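You operate a simulated robot arm through the tools that you are given. There is no shell and no other tool. Be economical: measure what you need, move in short steps, check, and stop when the job is done.

The job below is to be done with a simulated robot arm. You get a single attempt, and the scene is never put back.

JOB
Put things in order on the surface of the table. At the end: the jar with the white lid stands on top of the teal mug; the pink muffin is on the white patterned plate; the black sink plug stands where the blue egg cup stood; the blue egg cup stands where the jar with the white lid stood; whatever was shut is shut again. Leave all else as you found it, and nothing knocked over.

The check looks at the end state, three seconds after you hand in, the way a careful person would. Anything else that was tipped, shoved, dropped, spilled or broken makes it a failure. Lids that push on must go on centred and level and be pressed home; caps that screw on are set level and turned clockwise until they are tight.

ROBOT AND FRAMES
A 7-joint arm with a two-finger parallel gripper, fixed in place. Base frame: the origin is at the foot of the arm, x ahead of it, y to its left, z up; the work surface is at about z = 75. Lengths are in cm, angles in rad, forces in N, time in s.
With the tool pointing down near the work surface it reaches from about 30 to 68 cm from the base axis. Its first joint turns from -1.152 to 1.152 rad. Payload 1.57 kg.
Tool frame: the origin (TCP) lies between the finger pads and is the grasp point; the fingertips stand 3 cm ahead of it; z points along the fingers, y is the line along which they close. The gripper opens to 11 cm. The fingers are 2.4 cm wide and 1.2 cm thick; the gripper's body (4.8 by 11.2 cm) begins 7.8 cm behind the TCP.
Orientation is that of the tool frame in the base frame, as a unit quaternion [x, y, z, w]. With the fingers straight down and closing along the base's y, the tool's x points along the base's -x, its y along +y and its z along -z.

CONTROLS
- The arm moves only by the tool apply_moves. Its argument "commands" is a list of rows, each a list of 6 numbers: the shift along the base's x, y, z in units of 40 mm (1.0 is 40 mm), then the turn, a rotation vector about the base's x, y, z in units of 6 degrees (1.0 is 6 degrees). In form: [[tx, ty, tz, ax, ay, az], ...]. A call has 1 to 12 rows; each row shifts and turns the commanded pose from where the row before left it. "claw" is the gripper command, from -1 (fully open) to 1 (shut), values between in proportion, set as the call begins (left out, the last holds). A call with a number of a shift or a turn outside -1 to 1 is refused whole. Each row takes 0.2 s and may step no farther than 5 cm and 0.15 rad from the row before; otherwise, or with a gripper value out of range, the whole call is refused. Where a pose cannot be reached the arm comes as near as it can. A force on the tool above 40 N (or 10 N above the force at the start of the call, whichever is more), or a blocked arm, ends the call early, and 0.2 s more pass. Each finger travels about 10.8 cm/s and halts on what it meets, pressing with about 35 N; the grip force reading is that of the motor and also rises with nothing between the fingers. The clock runs only during rows and for 0.2 s after the last one: add rows that do not move to give the fingers time. It gives the time, the measured TCP pose, the force on the tool (base axes), the opening and the grip force at its end, in the units of the frame above (readings bear some noise).
- Cameras (640 x 400 px; columns grow to the right, rows downward): "scene" is fixed at [15.81, -41.23, 137.47]; the picture's right is [0.70, -0.71, 0.00], its down [-0.60, -0.59, -0.53] and it looks along [0.38, 0.37, -0.85] (base axes); focal length 299 px, centre (320, 200). "wrist" rides on the gripper at [7, 1.6, -14.1] in the tool frame; the picture's right is [-0.23, 0.97, 0.00], its down [-0.86, -0.20, -0.48] and it looks along [-0.47, -0.11, 0.88] (tool axes); focal length 222 px, centre (320, 200). There is no depth. A picture from a camera that has moved, and an enlarged one, comes with that camera's place and axes in the base frame and with its lens.
- grab_frame(camera): a new picture of that camera. No time passes.
- inspect(camera, box): a new picture of the part [left, top, right, bottom] of that camera's present view, enlarged. No time passes.
- finish_job(): hands the job in; it is judged then, once.

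Work in short steps. Places have to be worked out from the pictures, the camera data and where the tool is seen: move nearer, look again, correct. Check each grasp and each placing, and mend what went wrong. You have 120 turns and 64 pictures in all, those below and enlarged ones among them. Open the gripper and draw the arm clear of the work before you hand the job in, unless the task says otherwise; then end with one line.

The tools are called after "Request:" as a command line: name --pt "numbers of a row" for each row, then --argument value for the rest, lists and objects as JSON in quotes. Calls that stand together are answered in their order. apply_moves: Moves the arm, as the interface text tells. Its arguments: {"type":"object","properties":{"commands":{"type":"array","items":{"type":"array","items":{"type":"number"}}},"claw":{"type":"number"}},"required":["commands"]} The other tools are called the same way: grab_frame (camera) takes a picture; inspect (camera, box) takes an enlarged picture of a part of a camera's view; finish_job () hands the job in.

At the start:

```text
clock: 0.0
ee_pos: [41.56, -9.63, 102.88]
tool_rot: [0.0, 1.0, 0.0, 0.0]
contact_force: [-0.4, 0.1, 0.3]
width: 11.0
grip_force: 0.0
```

scene: 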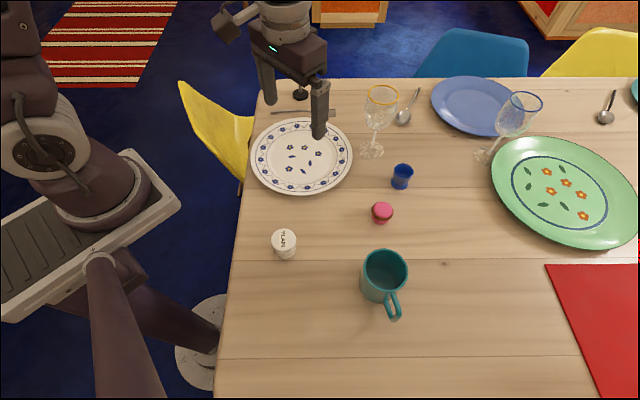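
wrist: 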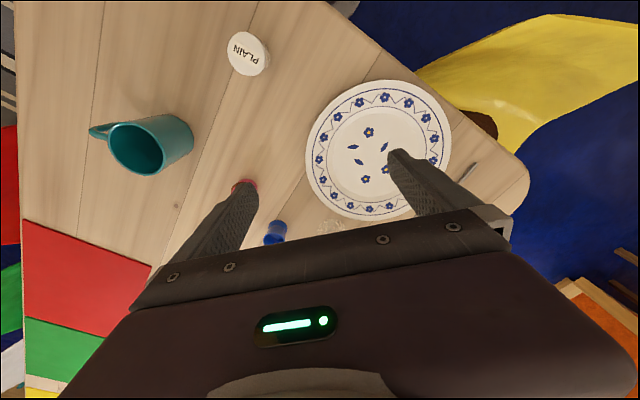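

I'll first take enlarged looks at the objects to pin down where they stand and their shapes.

Request:
inspect --camera "scene" --box '[240, 70, 440, 195]'

Request:
inspect --camera "scene" --box '[250, 190, 450, 330]'

```text
3.20 times, centred on (340, 132) of scene
camera zoom: at [15.81, -41.23, 137.47], right [0.7, -0.71, 0.0], down [-0.6, -0.59, -0.53], along [0.38, 0.37, -0.85], focal length 956 px, centre (256, 416)
```

zoom: 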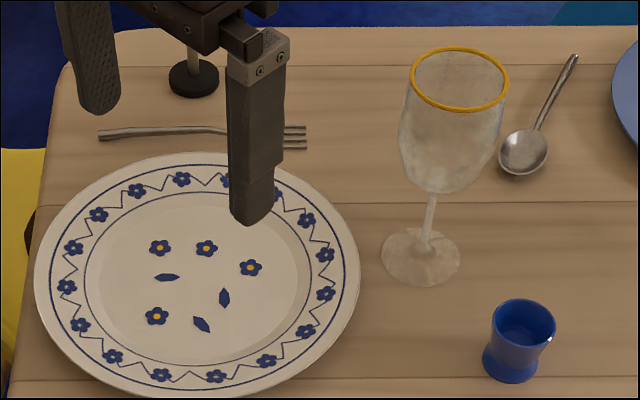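

```text
2.86 times, centred on (350, 260) of scene
camera zoom: at [15.81, -41.23, 137.47], right [0.7, -0.71, 0.0], down [-0.6, -0.59, -0.53], along [0.38, 0.37, -0.85], focal length 854 px, centre (234, 29)
```

zoom: 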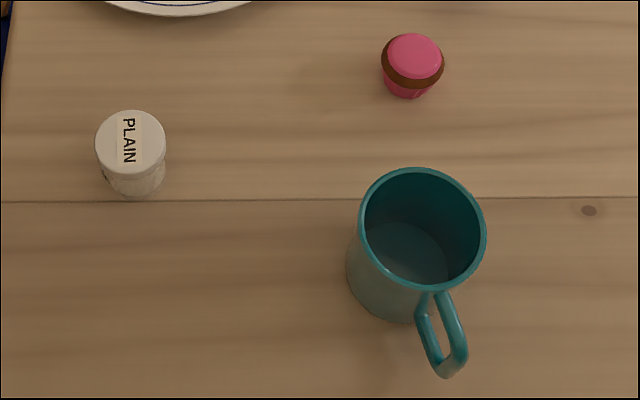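

The jar stands near (29,-17.8), about 5 cm wide and 6 tall. The mug is near (37,-37), 8 cm wide and about 10 tall. I move above the jar and look from nearer.

Request:
apply_moves --pt "-0.79 -0.51 -0.4 0 0 0" --pt "-0.79 -0.51 -0.4 0 0 0" --pt "-0.79 -0.51 -0.4 0 0 0" --pt "-0.79 -0.51 -0.4 0 0 0" --pt "0 0 0 0 0 0" --claw -1

Request:
grab_frame --camera "wrist"

Request:
grab_frame --camera "scene"

```text
clock: 1.2
ee_pos: [28.88, -17.84, 96.59]
tool_rot: [0.0, 1.0, 0.001, 0.0]
contact_force: [-0.3, -0.3, -0.8]
width: 10.99
grip_force: 0.1
```

```text
59 pictures are left
camera wrist: at [21.88, -16.51, 110.77], right [0.23, 0.97, 0.0], down [0.86, -0.2, 0.48], along [0.47, -0.11, -0.88], focal length 222 px, centre (320, 200)
```

wrist: 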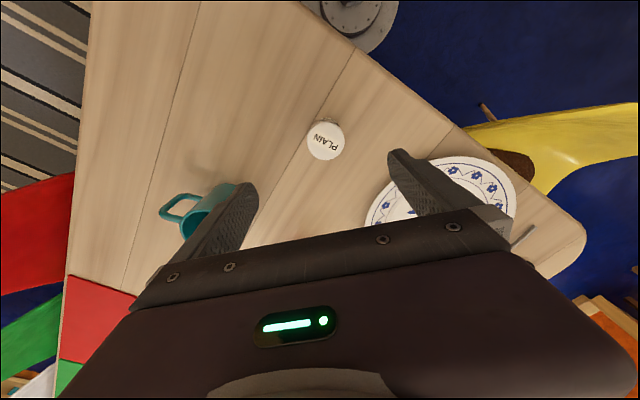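

```text
58 pictures are left
```

scene: 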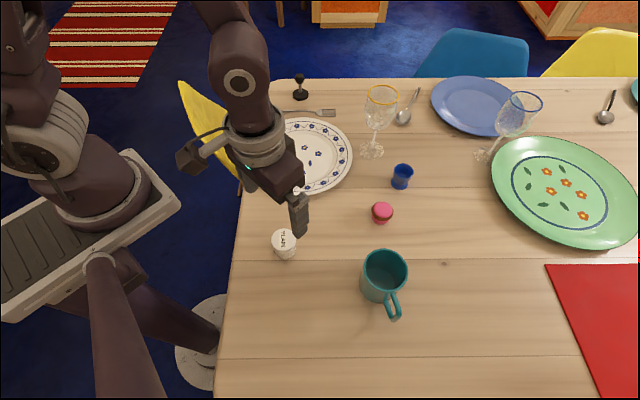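

The jar's lid is centred at about (29.0,-17.6), under the tool. I go down astride it, with the TCP at about lid height.

Request:
apply_moves --pt "0.02 0.05 -1 0 0 0" --pt "0 0 -1 0 0 0" --pt "0 0 -1 0 0 0" --pt "0 0 -0.6 0 0 0" --pt "0 0 -0.4 0 0 0" --pt "0 0 0 0 0 0"

Request:
grab_frame --camera "wrist"

Request:
inspect --camera "scene" --box '[220, 180, 360, 280]'

```text
clock: 2.6
ee_pos: [29.11, -17.85, 80.47]
tool_rot: [0.0, 1.0, -0.001, -0.001]
contact_force: [-0.3, 0.4, -1.1]
width: 11.0
grip_force: 0.0
```

```text
57 pictures are left
camera wrist: at [22.06, -16.35, 94.66], right [0.23, 0.97, 0.0], down [0.85, -0.2, 0.48], along [0.47, -0.11, -0.88], focal length 222 px, centre (320, 200)
```

wrist: 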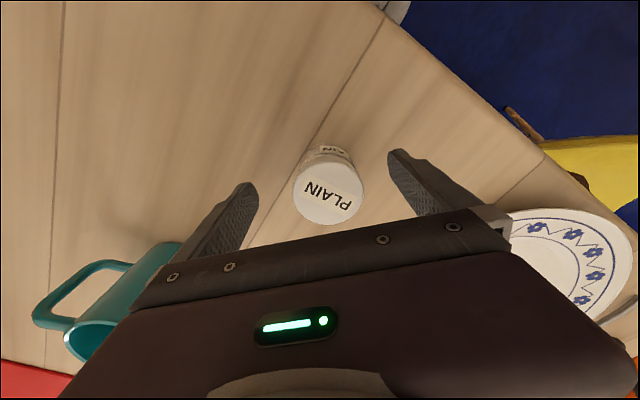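

```text
4.00 times, centred on (290, 230) of scene
camera zoom: at [15.81, -41.23, 137.47], right [0.7, -0.71, 0.0], down [-0.6, -0.59, -0.53], along [0.38, 0.37, -0.85], focal length 1196 px, centre (440, 80)
```

zoom: 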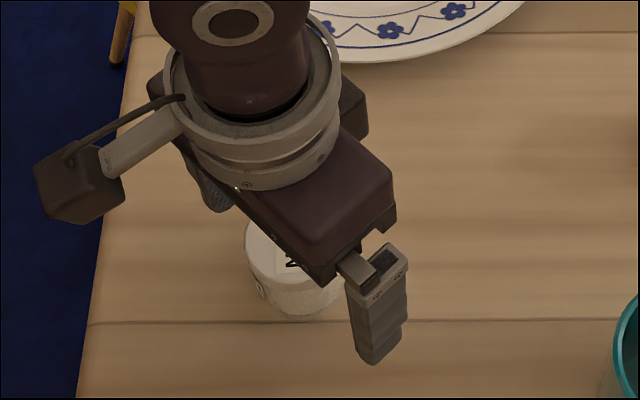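

The jar sits at about (28.8,-17.4), so I centre on it and close.

Request:
apply_moves --pt "-0.06 0.1 -0.05 0 0 0" --pt "0 0 0 0 0 0"

Request:
apply_moves --pt "0 0 0 0 0 0" --pt "0 0 0 0 0 0" --pt "0 0 0 0 0 0" --pt "0 0 0 0 0 0" --claw 1

Request:
grab_frame --camera "wrist"

```text
clock: 3.2
ee_pos: [28.71, -17.57, 80.36]
tool_rot: [0.001, 1.0, 0.0, 0.0]
contact_force: [-0.4, 0.1, 0.5]
width: 10.99
grip_force: 0.1
```

```text
clock: 4.2
ee_pos: [28.79, -17.47, 80.33]
tool_rot: [0.0, 1.0, 0.001, -0.001]
contact_force: [-0.1, 1.9, 1.6]
width: 5.0
grip_force: 35.1
```

```text
55 pictures are left
camera wrist: at [21.83, -15.96, 94.57], right [0.23, 0.97, 0.0], down [0.86, -0.2, 0.48], along [0.47, -0.11, -0.88], focal length 222 px, centre (320, 200)
```

wrist: 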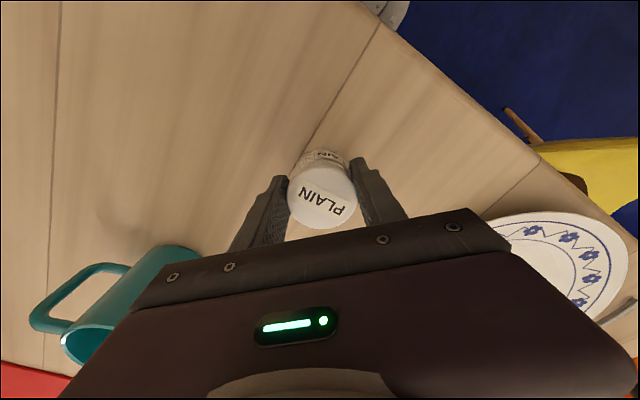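

It is gripped at 5.0 cm, and the jar's place is recorded as (28.75,-17.5). I lift and look.

Request:
apply_moves --pt "0 0 0.3 0 0 0" --pt "0 0 0.8 0 0 0" --pt "0 0 1 0 0 0" --pt "0 0 1 0 0 0" --pt "0 0 1 0 0 0" --pt "0 0 0 0 0 0"

Request:
grab_frame --camera "wrist"

Request:
inspect --camera "scene" --box '[240, 170, 440, 330]'

```text
clock: 5.6
ee_pos: [28.86, -17.05, 96.76]
tool_rot: [0.0, 1.0, 0.0, 0.0]
contact_force: [-0.1, 0.0, -0.5]
width: 0.0
grip_force: 21.2
```

```text
54 pictures are left
camera wrist: at [21.87, -15.58, 111.0], right [0.23, 0.97, 0.0], down [0.86, -0.2, 0.48], along [0.47, -0.11, -0.88], focal length 222 px, centre (320, 200)
```

wrist: 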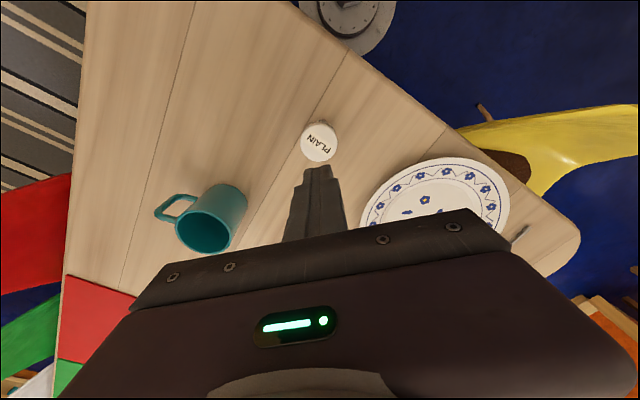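

```text
2.50 times, centred on (340, 250) of scene
camera zoom: at [15.81, -41.23, 137.47], right [0.7, -0.71, 0.0], down [-0.6, -0.59, -0.53], along [0.38, 0.37, -0.85], focal length 747 px, centre (270, 75)
```

zoom: 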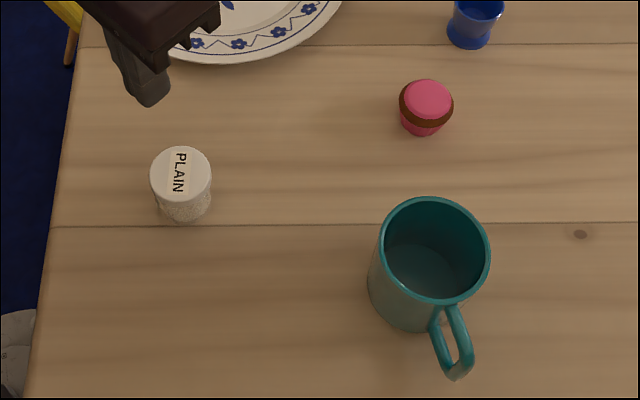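

The jar slipped out but still stands in place. Triangulating puts the lid top near z=80.3, so my grip was high, and the jar is at x≈29.2. I open and go lower.

Request:
apply_moves --pt "0.06 -0.05 0 0 0 0" --pt "0 0 0 0 0 0" --pt "0 0 0 0 0 0" --claw -1

Request:
apply_moves --pt "0.03 0 -1 0 0 0" --pt "0 0 -1 0 0 0" --pt "0 0 -1 0 0 0" --pt "0 0 -1 0 0 0" --pt "0 0 -0.45 0 0 0" --pt "0 0 0 0 0 0"

Request:
grab_frame --camera "wrist"

```text
clock: 6.4
ee_pos: [28.9, -17.23, 96.76]
tool_rot: [0.0, 1.0, 0.0, 0.001]
contact_force: [0.5, 0.3, -0.1]
width: 10.98
grip_force: 0.1
```

```text
clock: 7.8
ee_pos: [29.19, -17.45, 78.66]
tool_rot: [0.0, 1.0, -0.001, 0.0]
contact_force: [1.2, 0.0, 0.2]
width: 11.03
grip_force: 0.1
```

```text
52 pictures are left
camera wrist: at [22.13, -15.95, 92.88], right [0.23, 0.97, 0.0], down [0.85, -0.2, 0.48], along [0.47, -0.11, -0.88], focal length 222 px, centre (320, 200)
```

wrist: 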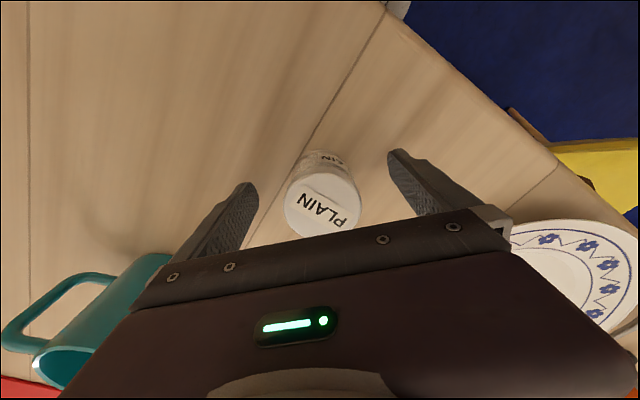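

Tool and jar are aligned to within 0.3 cm, so I close at this lower height.

Request:
apply_moves --pt "0 0 0 0 0 0" --pt "0 0 0 0 0 0" --pt "0 0 0 0 0 0" --pt "0 0 0 0 0 0" --claw 1

Request:
apply_moves --pt "0 0 0.15 0 0 0" --pt "0 0 0.15 0 0 0" --pt "0 0 0.15 0 0 0" --pt "0 0 0.15 0 0 0" --pt "0 0 0 0 0 0"

Request:
grab_frame --camera "wrist"

```text
clock: 8.8
ee_pos: [29.15, -17.51, 78.64]
tool_rot: [0.0, 1.0, 0.001, 0.0]
contact_force: [0.3, -0.5, -0.6]
width: 4.98
grip_force: 34.6
```

```text
clock: 10.0
ee_pos: [29.17, -17.5, 81.37]
tool_rot: [0.0, 1.0, 0.0, 0.0]
contact_force: [0.8, 0.2, -1.2]
width: 4.95
grip_force: 35.2
```

```text
51 pictures are left
camera wrist: at [22.21, -16.01, 95.6], right [0.23, 0.97, 0.0], down [0.86, -0.2, 0.48], along [0.47, -0.11, -0.88], focal length 222 px, centre (320, 200)
```

wrist: 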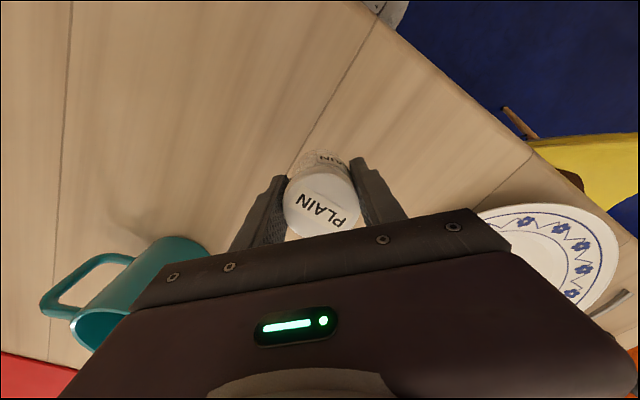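

It holds: the jar rose with the tool, and its bottom is about 3.65 cm below the TCP. I lift slowly and look at the mug.

Request:
apply_moves --pt "0 0 0.5 0 0 0" --pt "0 0 0.6 0 0 0" --pt "0 0 0.6 0 0 0" --pt "0 0 0.6 0 0 0" --pt "0 0 0.6 0 0 0" --pt "0 0 0.6 0 0 0" --pt "0 0 0.6 0 0 0" --pt "0.3 -0.6 0 0 0 0" --pt "0.3 -0.6 0 0 0 0" --pt "0.3 -0.6 0 0 0 0" --pt "0.3 -0.6 0 0 0 0" --pt "0 0 0 0 0 0"

Request:
grab_frame --camera "wrist"

Request:
grab_frame --camera "scene"

```text
clock: 12.6
ee_pos: [33.92, -27.05, 97.77]
tool_rot: [0.0, 1.0, 0.0, 0.0]
contact_force: [-0.4, 0.0, -2.1]
width: 4.95
grip_force: 35.1
```

```text
50 pictures are left
camera wrist: at [27.0, -25.54, 111.99], right [0.23, 0.97, 0.0], down [0.86, -0.2, 0.48], along [0.47, -0.11, -0.88], focal length 222 px, centre (320, 200)
```

wrist: 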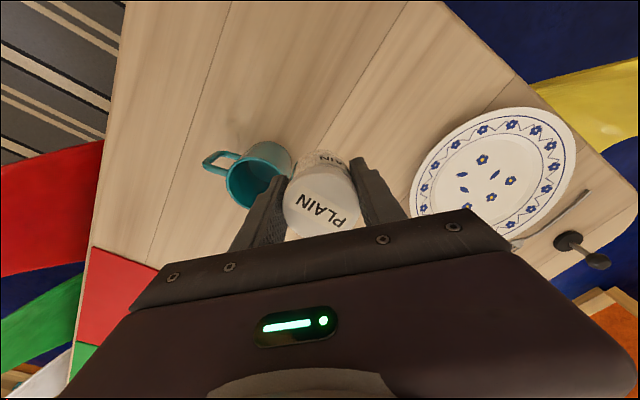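

```text
49 pictures are left
```

scene: 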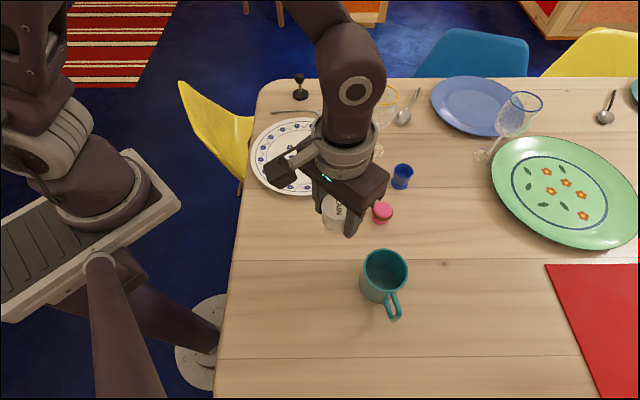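

The jar is held. I take an enlarged look at the mug to find its rim and handle.

Request:
inspect --camera "wrist" --box '[180, 120, 310, 220]'

Request:
inspect --camera "scene" --box '[335, 235, 435, 335]'

```text
4.00 times, centred on (245, 170) of wrist
camera zoom: at [27.0, -25.54, 111.99], right [0.23, 0.97, 0.0], down [0.86, -0.2, 0.48], along [0.47, -0.11, -0.88], focal length 888 px, centre (620, 320)
```

zoom: 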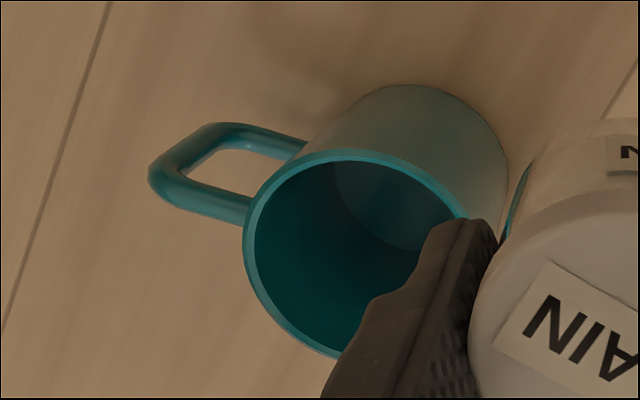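

```text
4.00 times, centred on (385, 285) of scene
camera zoom: at [15.81, -41.23, 137.47], right [0.7, -0.71, 0.0], down [-0.6, -0.59, -0.53], along [0.38, 0.37, -0.85], focal length 1196 px, centre (60, -140)
```

zoom: 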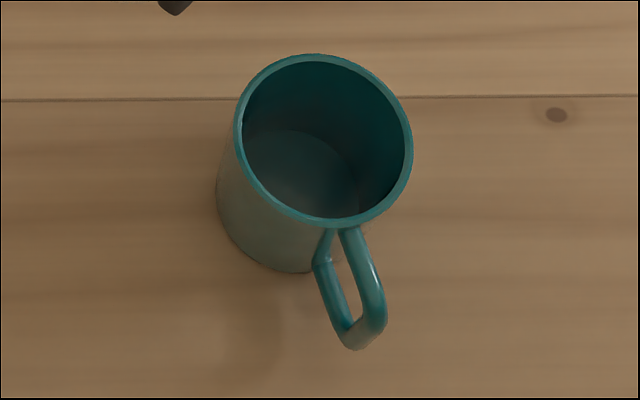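

The rim is centred at about (37.1,-37.2) with its top near z=84.7, outer diameter 8.1 and inner about 7.3. I carry the jar above it, with the jar bottom at about 88.

Request:
apply_moves --pt "0.16 -0.5 0 0 0 0" --pt "0.16 -0.5 0 0 0 0" --pt "0.16 -0.5 0 0 0 0" --pt "0.16 -0.5 0 0 0 0" --pt "0.16 -0.54 0 0 0 0" --pt "0 0 -0.5 0 0 0" --pt "0 0 -0.5 0 0 0" --pt "0 0 -0.5 0 0 0" --pt "0 0 0 0 0 0"

Request:
grab_frame --camera "wrist"

Request:
inspect --camera "scene" --box '[310, 185, 470, 345]'

```text
clock: 14.6
ee_pos: [37.26, -37.13, 91.76]
tool_rot: [0.0, 1.0, 0.0, 0.0]
contact_force: [0.2, 0.1, -2.0]
width: 4.95
grip_force: 34.7
```

```text
46 pictures are left
camera wrist: at [30.22, -35.61, 105.98], right [0.23, 0.97, 0.0], down [0.86, -0.2, 0.48], along [0.47, -0.11, -0.88], focal length 222 px, centre (320, 200)
```

wrist: 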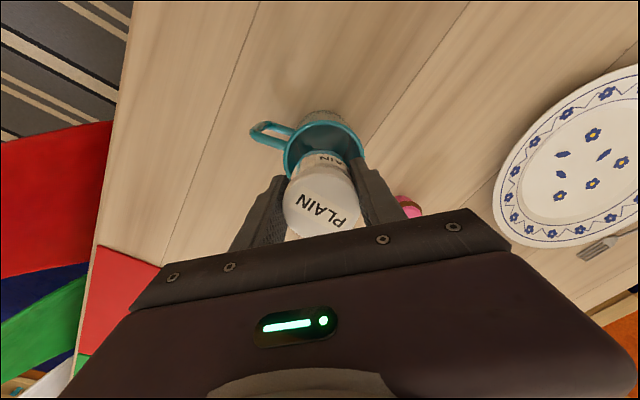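

```text
2.50 times, centred on (390, 265) of scene
camera zoom: at [15.81, -41.23, 137.47], right [0.7, -0.71, 0.0], down [-0.6, -0.59, -0.53], along [0.38, 0.37, -0.85], focal length 747 px, centre (145, 38)
```

zoom: 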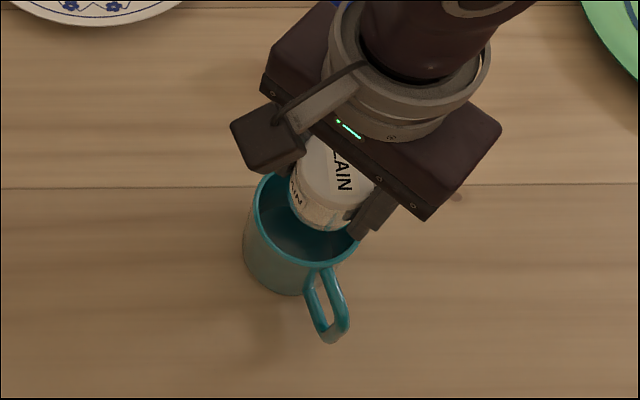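

The jar hangs over the opening. I lower it gently in small steps and watch the force for any contact at rim height.

Request:
apply_moves --pt "0 0 -0.35 0 0 0" --pt "0 0 -0.25 0 0 0" --pt "0 0 -0.1 0 0 0" --pt "0 0 -0.05 0 0 0" --pt "0 0 0 0 0 0"

Request:
apply_moves --pt "0 0 -0.05 0 0 0" --pt "0 0 -0.05 0 0 0" --pt "0 0 0 0 0 0"

Request:
inspect --camera "wrist" --box '[230, 80, 430, 240]'

```text
clock: 15.8
ee_pos: [37.04, -37.29, 88.81]
tool_rot: [0.0, 1.0, 0.0, 0.0]
contact_force: [0.5, -0.1, -1.5]
width: 4.94
grip_force: 35.0
```

```text
clock: 16.6
ee_pos: [37.18, -37.15, 88.4]
tool_rot: [-0.001, 1.0, 0.0, 0.0]
contact_force: [0.2, -0.4, -1.0]
width: 4.98
grip_force: 35.0
```

```text
2.50 times, centred on (330, 160) of wrist
camera zoom: at [30.2, -35.65, 102.66], right [0.23, 0.97, 0.0], down [0.86, -0.2, 0.48], along [0.47, -0.11, -0.88], focal length 555 px, centre (295, 300)
```

zoom: 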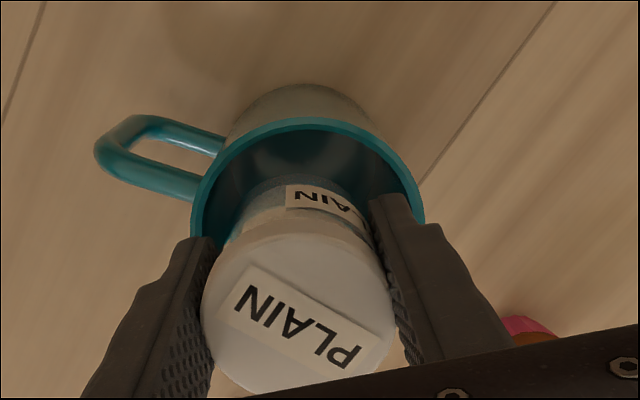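

No contact yet, with the jar bottom at about 84.7. I go a little lower.

Request:
apply_moves --pt "0 0 -0.05 0 0 0" --pt "0 0 -0.05 0 0 0" --pt "0 0 0 0 0 0"

Request:
apply_moves --pt "0 0 -0.05 0 0 0" --pt "0 0 -0.05 0 0 0" --pt "0 0 0 0 0 0"

Request:
inspect --camera "scene" --box '[330, 205, 450, 325]'

```text
clock: 17.4
ee_pos: [37.17, -37.24, 87.97]
tool_rot: [0.0, 1.0, -0.001, 0.001]
contact_force: [0.2, 1.8, 23.0]
width: 4.97
grip_force: 34.6
```

```text
clock: 18.2
ee_pos: [37.2, -37.22, 87.73]
tool_rot: [0.0, 1.0, -0.001, 0.001]
contact_force: [3.8, 0.7, 20.7]
width: 4.94
grip_force: 35.2
```

```text
3.33 times, centred on (390, 265) of scene
camera zoom: at [15.8, -41.2, 137.48], right [0.7, -0.71, 0.0], down [-0.6, -0.59, -0.53], along [0.38, 0.37, -0.85], focal length 996 px, centre (87, -17)
```

zoom: 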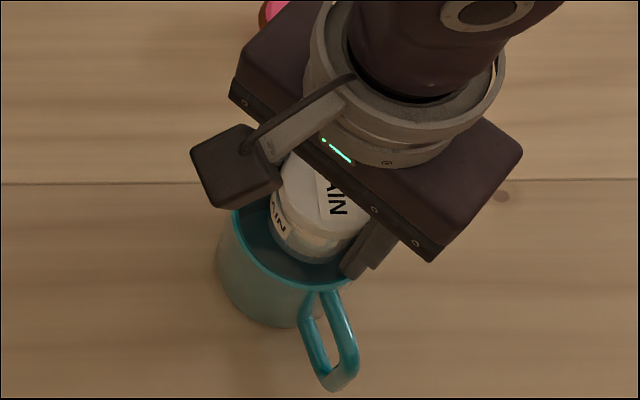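

There is contact at about 20 N, either the fingertips on the rim or the jar bottom. I check whether the jar moved within the grip.

Request:
inspect --camera "wrist" --box '[230, 80, 430, 240]'

```text
2.50 times, centred on (330, 160) of wrist
camera zoom: at [30.18, -35.67, 101.87], right [0.23, 0.97, 0.0], down [0.85, -0.2, 0.48], along [0.47, -0.11, -0.88], focal length 555 px, centre (295, 300)
```

zoom: 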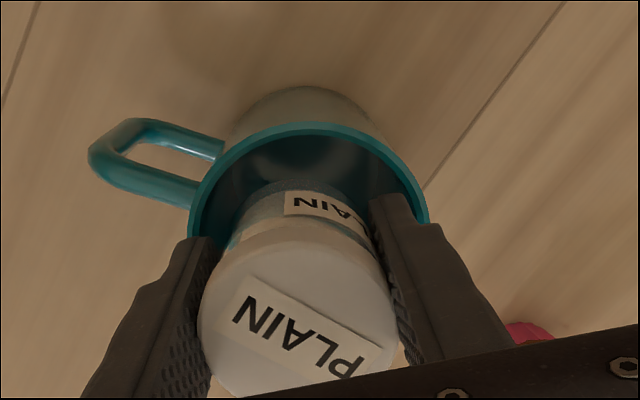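

The jar slid up a little in the grip while staying level, so its bottom is resting on the mug top at about z=84.3. I ease the pressure off and test support before letting go.

Request:
apply_moves --pt "0 0 0.04 0 0 0" --pt "0 0 0 0 0 0"

```text
clock: 18.8
ee_pos: [36.98, -37.18, 87.8]
tool_rot: [0.0, 1.0, 0.001, -0.002]
contact_force: [0.6, 0.4, -0.6]
width: 4.94
grip_force: 35.4
```

The force is back to about zero. I open just slightly and check.

Request:
apply_moves --pt "0 0 0 0 0 0" --pt "0 0 0 0 0 0" --pt "0 0 0 0 0 0" --claw -0.02

Request:
inspect --camera "wrist" --box '[230, 80, 430, 240]'

```text
clock: 19.6
ee_pos: [37.16, -37.25, 87.92]
tool_rot: [0.001, 1.0, -0.001, 0.0]
contact_force: [-0.1, 0.0, 0.0]
width: 5.63
grip_force: 0.1
```

```text
2.50 times, centred on (330, 160) of wrist
camera zoom: at [30.15, -35.73, 101.98], right [0.23, 0.97, 0.0], down [0.86, -0.2, 0.48], along [0.47, -0.11, -0.88], focal length 555 px, centre (295, 300)
```

zoom: 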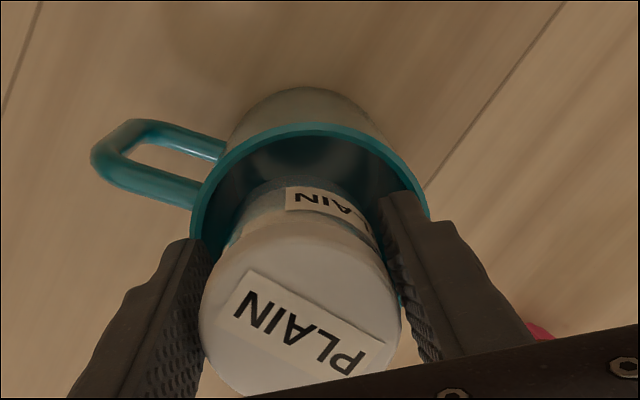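

The jar stays upright at rim height, free of the fingers, so the mug top carries it. I open further and rise straight up.

Request:
apply_moves --pt "0 0 0 0 0 0" --pt "0 0 0 0 0 0" --claw -0.4

Request:
apply_moves --pt "0 0 0.3 0 0 0" --pt "0 0 0.5 0 0 0" --pt "0 0 0.8 0 0 0" --pt "0 0 0.9 0 0 0" --pt "0 0 0.9 0 0 0" --pt "0.5 0.5 0 0 0 0" --pt "0.5 0.5 0 0 0 0" --pt "0.5 0.5 0 0 0 0" --pt "0.5 0.5 0 0 0 0" --pt "0 0 0 0 0 0"

Request:
grab_frame --camera "scene"

Request:
grab_frame --camera "wrist"

```text
clock: 20.2
ee_pos: [37.08, -37.1, 87.74]
tool_rot: [0.0, 1.0, 0.0, 0.0]
contact_force: [0.2, -0.2, 0.0]
width: 7.7
grip_force: 0.0
```

```text
clock: 22.4
ee_pos: [45.08, -29.05, 101.18]
tool_rot: [0.0, 1.0, 0.0, 0.0]
contact_force: [-0.1, 0.8, -0.5]
width: 7.68
grip_force: 0.1
```

```text
40 pictures are left
```

scene: 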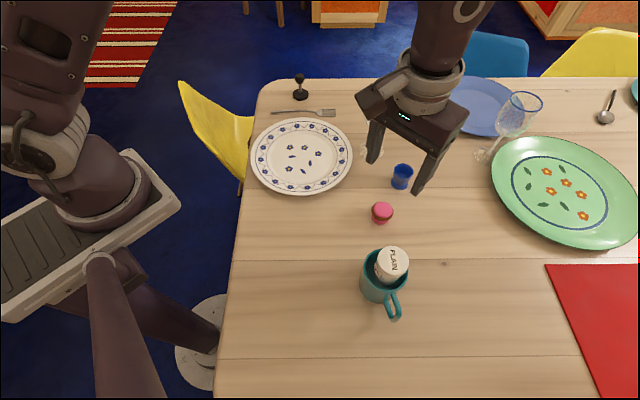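

```text
39 pictures are left
camera wrist: at [38.13, -27.59, 115.42], right [0.23, 0.97, 0.0], down [0.85, -0.2, 0.48], along [0.47, -0.11, -0.88], focal length 222 px, centre (320, 200)
```

wrist: 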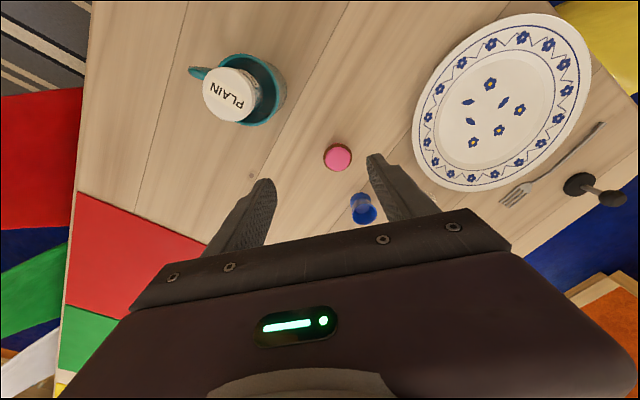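

The jar stands level on the mug. Next is the egg cup, near (61.5,-25). I approach with a moderately open gripper to stay clear of the wine glass at (65,-13).

Request:
apply_moves --pt "0.9 0.25 -0.3 0 0 0" --pt "0.9 0.25 -0.3 0 0 0" --pt "0.9 0.25 -0.4 0 0 0" --pt "0.8 0.25 -0.4 0 0 0" --pt "0.5 0 -0.4 0 0 0" --pt "0 0 0 0 0 0" --claw -0.45

Request:
grab_frame --camera "wrist"

Request:
inspect --camera "scene" --box '[350, 80, 470, 240]'

```text
clock: 23.8
ee_pos: [61.34, -25.19, 94.23]
tool_rot: [0.001, 1.0, 0.0, 0.0]
contact_force: [0.2, 0.4, 0.3]
width: 7.96
grip_force: 0.1
```

```text
38 pictures are left
camera wrist: at [54.33, -23.73, 108.36], right [0.23, 0.97, 0.0], down [0.86, -0.2, 0.48], along [0.47, -0.11, -0.88], focal length 222 px, centre (320, 200)
```

wrist: 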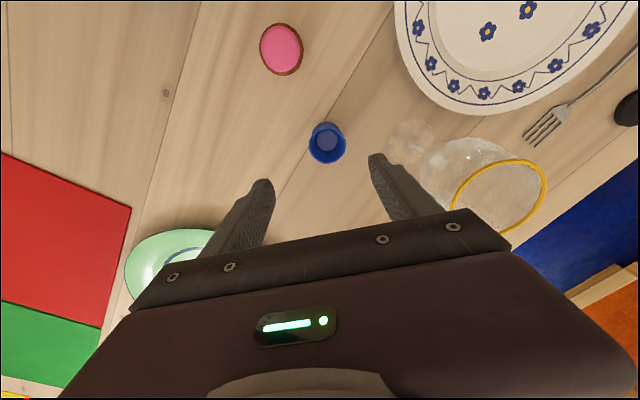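

```text
2.50 times, centred on (410, 160) of scene
camera zoom: at [15.81, -41.23, 137.47], right [0.7, -0.71, 0.0], down [-0.6, -0.59, -0.53], along [0.38, 0.37, -0.85], focal length 747 px, centre (95, 300)
```

zoom: 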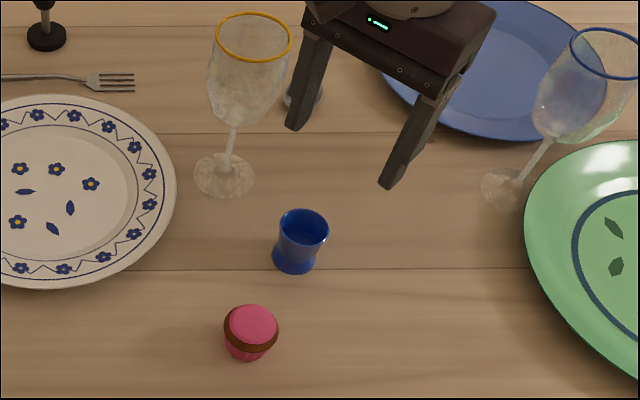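

The egg cup is at about (61.9,-24.7) with its rim near z=79.7. I go down astride it.

Request:
apply_moves --pt "0.14 0.11 -0.8 0 0 0" --pt "0 0 -0.9 0 0 0" --pt "0 0 -0.9 0 0 0" --pt "0 0 -0.7 0 0 0" --pt "0 0 -0.4 0 0 0" --pt "0 0 -0.25 0 0 0" --pt "0 0 0 0 0 0"

Request:
grab_frame --camera "wrist"

```text
clock: 25.4
ee_pos: [61.6, -24.65, 78.39]
tool_rot: [0.0, 1.0, 0.0, 0.0]
contact_force: [-0.5, 0.3, 0.0]
width: 7.99
grip_force: 0.0
```

```text
36 pictures are left
camera wrist: at [54.63, -23.1, 92.43], right [0.23, 0.97, 0.0], down [0.86, -0.2, 0.48], along [0.47, -0.11, -0.88], focal length 222 px, centre (320, 200)
```

wrist: 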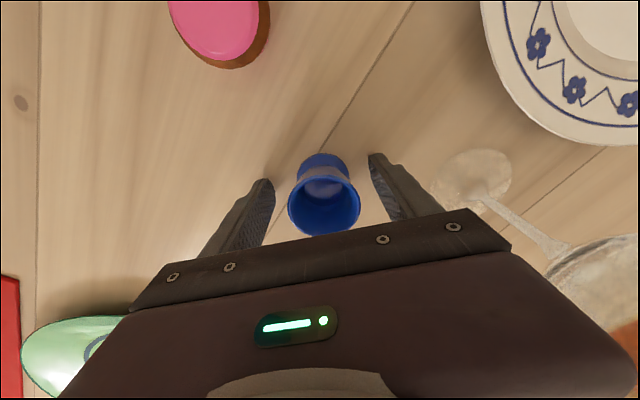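

The cup rim is centred at (62.0,-24.55). I nudge forward 0.3 cm and close.

Request:
apply_moves --pt "0.09 0.02 0 0 0 0" --pt "0 0 0 0 0 0"

Request:
apply_moves --pt "0 0 0 0 0 0" --pt "0 0 0 0 0 0" --pt "0 0 0 0 0 0" --claw 1

Request:
apply_moves --pt "0 0 0.15 0 0 0" --pt "0 0 0.15 0 0 0" --pt "0 0 0.2 0 0 0" --pt "0 0 0 0 0 0"

Request:
grab_frame --camera "wrist"

```text
clock: 26.0
ee_pos: [62.06, -24.56, 78.37]
tool_rot: [0.0, 1.0, -0.001, 0.0]
contact_force: [-0.3, 0.0, 0.0]
width: 7.96
grip_force: 0.1
```

```text
clock: 26.8
ee_pos: [61.99, -24.54, 78.33]
tool_rot: [0.0, 1.0, 0.0, 0.0]
contact_force: [1.0, -0.7, 1.9]
width: 4.62
grip_force: 35.1
```

```text
clock: 27.8
ee_pos: [62.04, -24.57, 80.34]
tool_rot: [0.0, 1.0, 0.0, 0.0]
contact_force: [-0.9, -0.5, -1.3]
width: 4.66
grip_force: 34.9
```

```text
35 pictures are left
camera wrist: at [55.1, -23.15, 94.6], right [0.23, 0.97, 0.0], down [0.86, -0.2, 0.48], along [0.47, -0.11, -0.88], focal length 222 px, centre (320, 200)
```

wrist: 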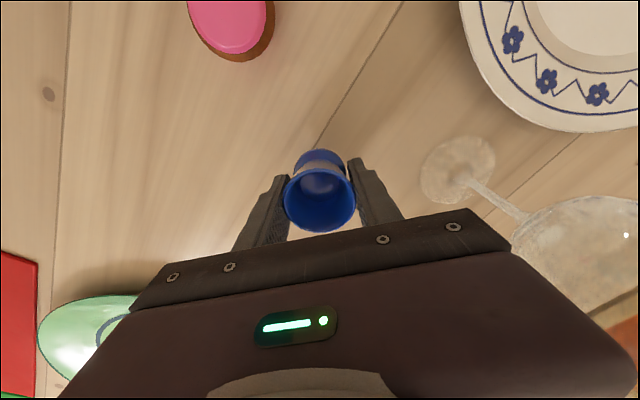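

The cup is lifted, with its bottom about 3.35 cm below the TCP and its place recorded as (62.0,-24.55). I raise it and carry it to the jar's old place.

Request:
apply_moves --pt "0 0 0.7 0 0 0" --pt "0 0 0.9 0 0 0" --pt "0 0 0.9 0 0 0" --pt "0 0 0.9 0 0 0" --pt "0 0 0.5 0 0 0" --pt "-0.8 0.17 0 0 0 0" --pt "-0.8 0.17 0 0 0 0" --pt "-0.8 0.17 0 0 0 0" --pt "-0.8 0.17 0 0 0 0" --pt "-0.8 0.17 0 0 0 0" --pt "0 0 0 0 0 0"

Request:
apply_moves --pt "-0.8 0.18 0 0 0 0" --pt "-0.8 0.18 0 0 0 0" --pt "-0.8 0.18 0 0 0 0" --pt "-0.8 0.18 -0.4 0 0 0" --pt "-0.8 0.18 -0.4 0 0 0" --pt "-0.27 0.03 -0.4 0 0 0" --pt "0 0 -0.5 0 0 0" --pt "0 0 0 0 0 0"

Request:
grab_frame --camera "wrist"

```text
clock: 30.2
ee_pos: [45.94, -21.29, 95.83]
tool_rot: [0.0, 1.0, 0.0, 0.0]
contact_force: [-0.1, -0.5, -1.0]
width: 4.67
grip_force: 34.9
```

```text
clock: 32.0
ee_pos: [29.04, -17.74, 89.16]
tool_rot: [0.0, 1.0, 0.0, 0.001]
contact_force: [-0.5, 0.4, -1.3]
width: 4.62
grip_force: 35.1
```

```text
34 pictures are left
camera wrist: at [21.94, -16.2, 103.41], right [0.23, 0.97, 0.0], down [0.85, -0.2, 0.48], along [0.47, -0.11, -0.88], focal length 222 px, centre (320, 200)
```

wrist: 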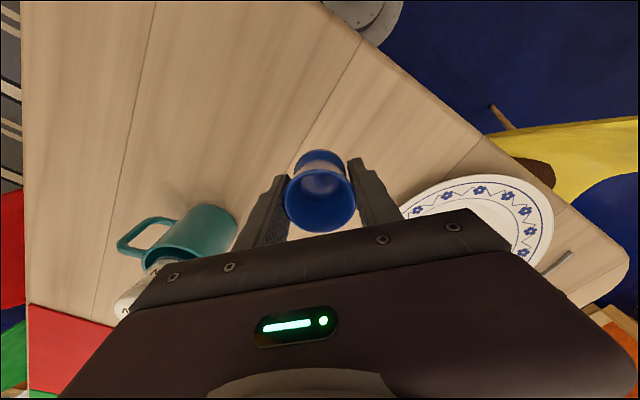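

The cup is held steady over the target. I lower it to about 0.1 cm above its standing height, then let the contact tell.

Request:
apply_moves --pt "-0.02 0.06 -0.7 0 0 0" --pt "0 0 -0.7 0 0 0" --pt "0 0 -0.6 0 0 0" --pt "0 0 -0.4 0 0 0" --pt "0 0 -0.2 0 0 0" --pt "0 0 -0.05 0 0 0" --pt "0 0 0 0 0 0"

Request:
apply_moves --pt "0 0 -0.03 0 0 0" --pt "0 0 0 0 0 0"

```text
clock: 33.6
ee_pos: [28.83, -17.26, 78.5]
tool_rot: [0.0, 1.0, 0.0, 0.0]
contact_force: [-0.5, -0.1, -0.2]
width: 4.64
grip_force: 34.6
```

```text
clock: 34.2
ee_pos: [28.91, -17.19, 78.48]
tool_rot: [0.0, 1.0, 0.0, 0.0]
contact_force: [-0.7, -0.3, -0.3]
width: 4.64
grip_force: 34.8
```

It is a hair above the table and about 0.2 cm too far in y. I correct that and set it down.

Request:
apply_moves --pt "0.02 -0.06 0 0 0 0" --pt "0 0 -0.03 0 0 0" --pt "0 0 0 0 0 0"

Request:
apply_moves --pt "0 0 0 0 0 0" --pt "0 0 0 0 0 0" --pt "0 0 0 0 0 0" --claw -0.45

Request:
apply_moves --pt "0 0 0.5 0 0 0" --pt "0 0 0.9 0 0 0" --pt "0 0 0.9 0 0 0" --pt "0 0 0.9 0 0 0" --pt "0 0 0.9 0 0 0" --pt "0.8 0 0 0 0 0" --pt "0.8 0 0 0 0 0" --pt "0 0 0 0 0 0"

Request:
grab_frame --camera "scene"

Request:
grab_frame --camera "wrist"

```text
clock: 35.0
ee_pos: [29.07, -17.52, 78.31]
tool_rot: [-0.001, 1.0, 0.0, 0.0]
contact_force: [2.4, 6.9, 25.0]
width: 4.66
grip_force: 35.0
```

```text
clock: 35.8
ee_pos: [28.91, -17.45, 78.33]
tool_rot: [0.0, 1.0, 0.0, 0.0]
contact_force: [0.4, 0.6, -0.4]
width: 7.97
grip_force: 0.0
```

```text
clock: 37.6
ee_pos: [35.53, -17.5, 94.86]
tool_rot: [0.0, 1.0, 0.0, 0.0]
contact_force: [-0.6, 1.2, 0.8]
width: 7.99
grip_force: 0.0
```

```text
33 pictures are left
```

scene: 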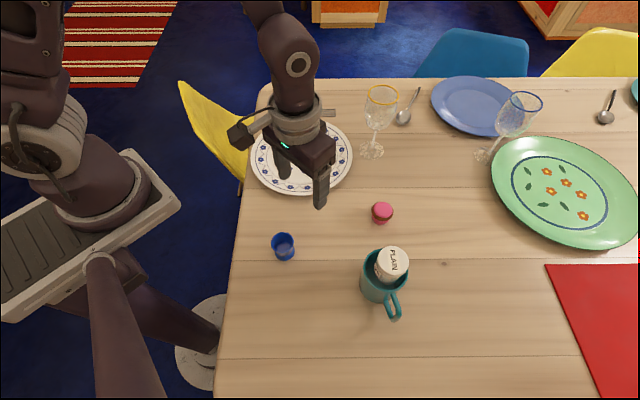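

```text
32 pictures are left
camera wrist: at [28.57, -15.89, 109.02], right [0.23, 0.97, 0.0], down [0.86, -0.2, 0.48], along [0.47, -0.11, -0.88], focal length 222 px, centre (320, 200)
```

wrist: 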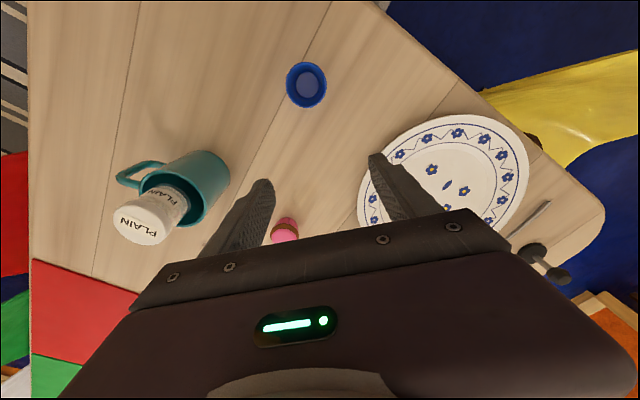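

The egg cup now stands in the jar's old place. Next is the plug, near (67.2,17.5), with a disc base, thin stem and black knob. I move closer to see how far the arm reaches.

Request:
apply_moves --pt "0.61 0.85 0.05 0 0 0" --pt "0.61 0.85 0.05 0 0 0" --pt "0.61 0.85 0.05 0 0 0" --pt "0.61 0.85 0.05 0 0 0" --pt "0.61 0.85 0.05 0 0 0" --pt "0.61 0.85 0 0 0 0" --pt "0.61 0.85 0 0 0 0" --pt "0.61 0.85 0 0 0 0" --pt "0.61 0.85 0 0 0 0" --pt "0.61 0.85 0 0 0 0" --pt "0 0 0 0 0 0"

Request:
grab_frame --camera "wrist"

Request:
inspect --camera "scene" --box '[240, 40, 360, 120]'

```text
clock: 40.0
ee_pos: [59.69, 16.51, 95.49]
tool_rot: [0.0, 1.0, 0.0, 0.001]
contact_force: [0.3, 0.2, -0.5]
width: 7.96
grip_force: 0.1
```

```text
31 pictures are left
camera wrist: at [52.83, 18.04, 109.65], right [0.23, 0.97, 0.0], down [0.86, -0.2, 0.48], along [0.47, -0.11, -0.88], focal length 222 px, centre (320, 200)
```

wrist: 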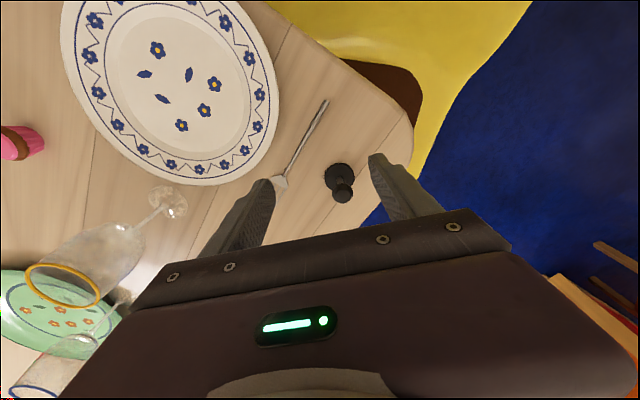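

```text
5.00 times, centred on (300, 80) of scene
camera zoom: at [15.81, -41.23, 137.47], right [0.7, -0.71, 0.0], down [-0.6, -0.59, -0.53], along [0.38, 0.37, -0.85], focal length 1494 px, centre (420, 800)
```

zoom: 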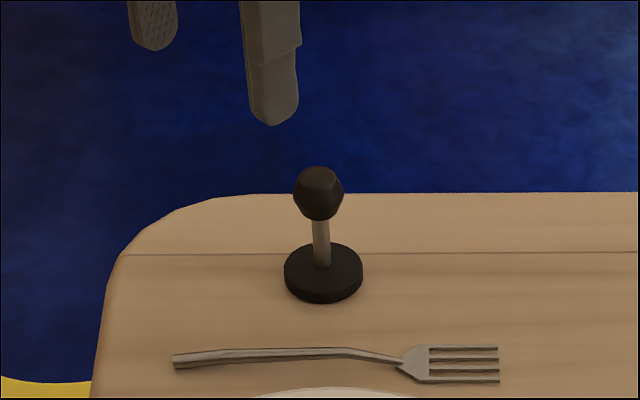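

The plug is at about (67.2,17.4) with its knob centred near z=81.3 and 2.9 cm wide. I approach above it and see whether the arm reaches there with the tool pointing down.

Request:
apply_moves --pt "0.5 0.1 -0.3 0 0 0" --pt "0.5 0.1 -0.3 0 0 0" --pt "0.5 0.03 -0.3 0 0 0" --pt "0.36 0 -0.3 0 0 0" --pt "0 0 0 0 0 0"

Request:
grab_frame --camera "wrist"

```text
clock: 41.2
ee_pos: [66.76, 17.67, 91.05]
tool_rot: [-0.009, 1.0, -0.002, -0.001]
contact_force: [0.2, 0.6, 0.1]
width: 7.97
grip_force: 0.0
out of reach, approached as far as the arm can: row 4
```

```text
29 pictures are left
camera wrist: at [59.82, 19.04, 105.32], right [0.21, 0.98, 0.0], down [0.86, -0.18, 0.48], along [0.47, -0.1, -0.88], focal length 222 px, centre (320, 200)
```

wrist: 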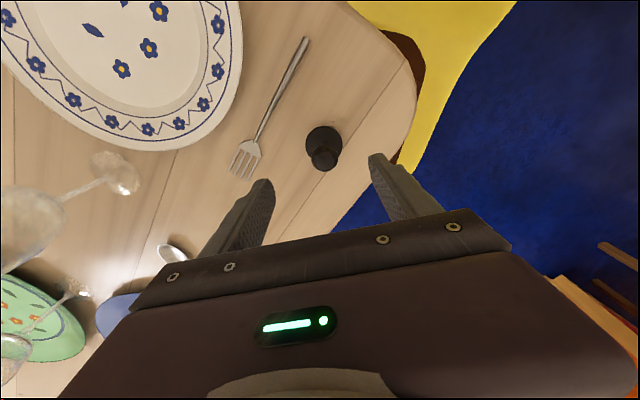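

Straight down just fails to reach at this radius. I tilt the tool 15° so that the fingers point outward, which brings the wrist back inside reach.

Request:
apply_moves --pt "-0.2 0.05 0 0 -0.8 0" --pt "0 0 0 0 -0.8 0" --pt "0 0 0 0 -0.9 0" --pt "0.2 0.03 -0.4 0 0 0" --pt "0 0 0 0 0 0"

Request:
grab_frame --camera "wrist"

```text
clock: 42.4
ee_pos: [67.23, 17.65, 89.37]
tool_rot: [0.0, 0.991, 0.001, 0.131]
contact_force: [-1.0, 0.3, -1.1]
width: 7.97
grip_force: 0.0
```

```text
28 pictures are left
camera wrist: at [56.85, 19.22, 101.3], right [0.22, 0.97, 0.06], down [0.7, -0.2, 0.68], along [0.68, -0.11, -0.73], focal length 222 px, centre (320, 200)
```

wrist: 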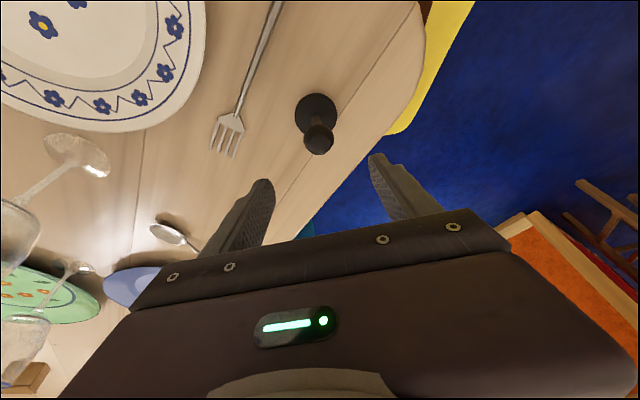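

It reached. The knob is at about (67.1,17.95,81.4), so I go down to it.

Request:
apply_moves --pt "-0.03 0.07 -0.6 0 0 0" --pt "0 0 -0.6 0 0 0" --pt "0 0 -0.5 0 0 0" --pt "0 0 -0.3 0 0 0" --pt "0 0 0 0 0 0"

Request:
grab_frame --camera "wrist"

Request:
inspect --camera "scene" --box '[240, 40, 360, 120]'

```text
clock: 43.6
ee_pos: [67.13, 17.91, 81.02]
tool_rot: [0.0, 0.991, 0.0, 0.131]
contact_force: [-1.1, 0.1, 0.4]
width: 8.0
grip_force: 0.1
```

```text
27 pictures are left
camera wrist: at [56.8, 19.39, 93.08], right [0.22, 0.97, 0.06], down [0.7, -0.2, 0.68], along [0.68, -0.11, -0.73], focal length 222 px, centre (320, 200)
```

wrist: 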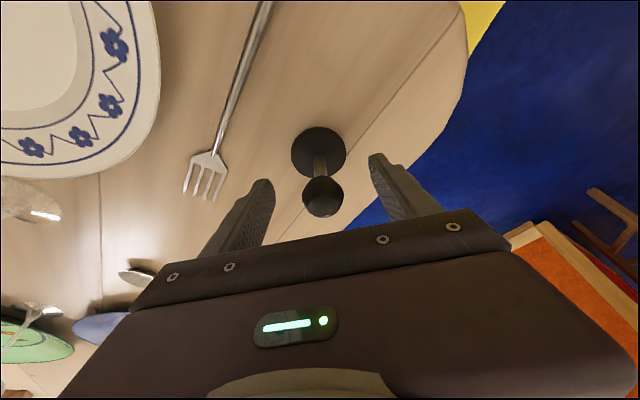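

```text
5.00 times, centred on (300, 80) of scene
camera zoom: at [15.81, -41.23, 137.47], right [0.7, -0.71, 0.0], down [-0.6, -0.59, -0.53], along [0.38, 0.37, -0.85], focal length 1494 px, centre (420, 800)
```

zoom: 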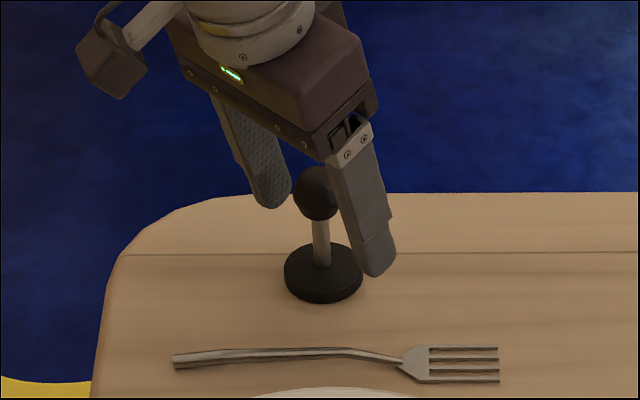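

The knob sits right at the TCP in the wrist view. I close.

Request:
apply_moves --pt "0 0 0 0 0 0" --pt "0 0 0 0 0 0" --pt "0 0 0 0 0 0" --claw 1

Request:
apply_moves --pt "0 0 0.15 0 0 0" --pt "0 0 0.15 0 0 0" --pt "0 0 0.2 0 0 0" --pt "0 0 0 0 0 0"

Request:
inspect --camera "scene" --box '[240, 40, 360, 120]'

Request:
grab_frame --camera "wrist"

```text
clock: 44.4
ee_pos: [67.15, 17.9, 81.35]
tool_rot: [0.0, 0.991, -0.001, 0.131]
contact_force: [-0.1, 1.7, 0.9]
width: 3.0
grip_force: 35.2
```

```text
clock: 45.4
ee_pos: [67.14, 17.85, 83.41]
tool_rot: [0.0, 0.991, 0.0, 0.131]
contact_force: [0.1, 0.6, -1.3]
width: 3.03
grip_force: 35.1
```

```text
5.00 times, centred on (300, 80) of scene
camera zoom: at [15.81, -41.23, 137.47], right [0.7, -0.71, 0.0], down [-0.6, -0.59, -0.53], along [0.38, 0.37, -0.85], focal length 1494 px, centre (420, 800)
```

zoom: 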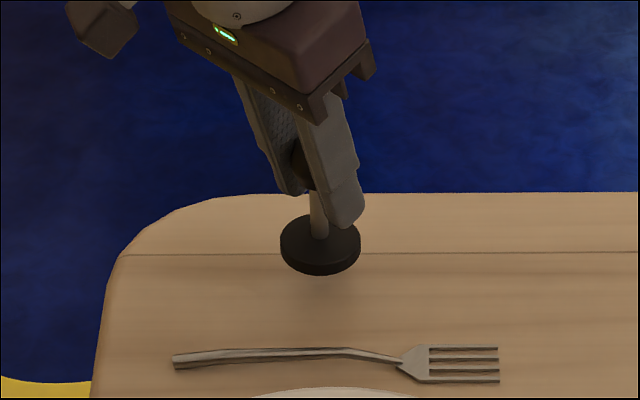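

```text
24 pictures are left
camera wrist: at [56.68, 19.38, 95.27], right [0.22, 0.97, 0.06], down [0.7, -0.2, 0.68], along [0.68, -0.11, -0.73], focal length 222 px, centre (320, 200)
```

wrist: 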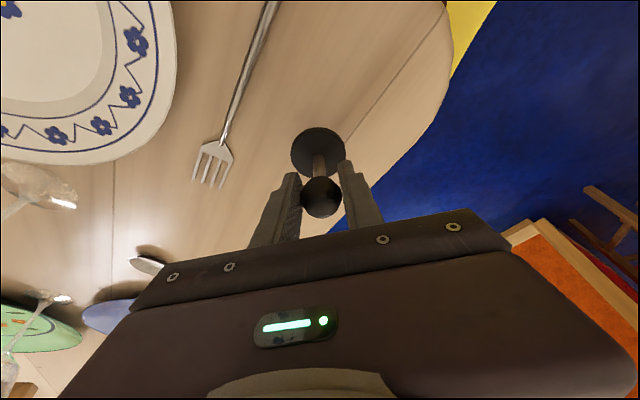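

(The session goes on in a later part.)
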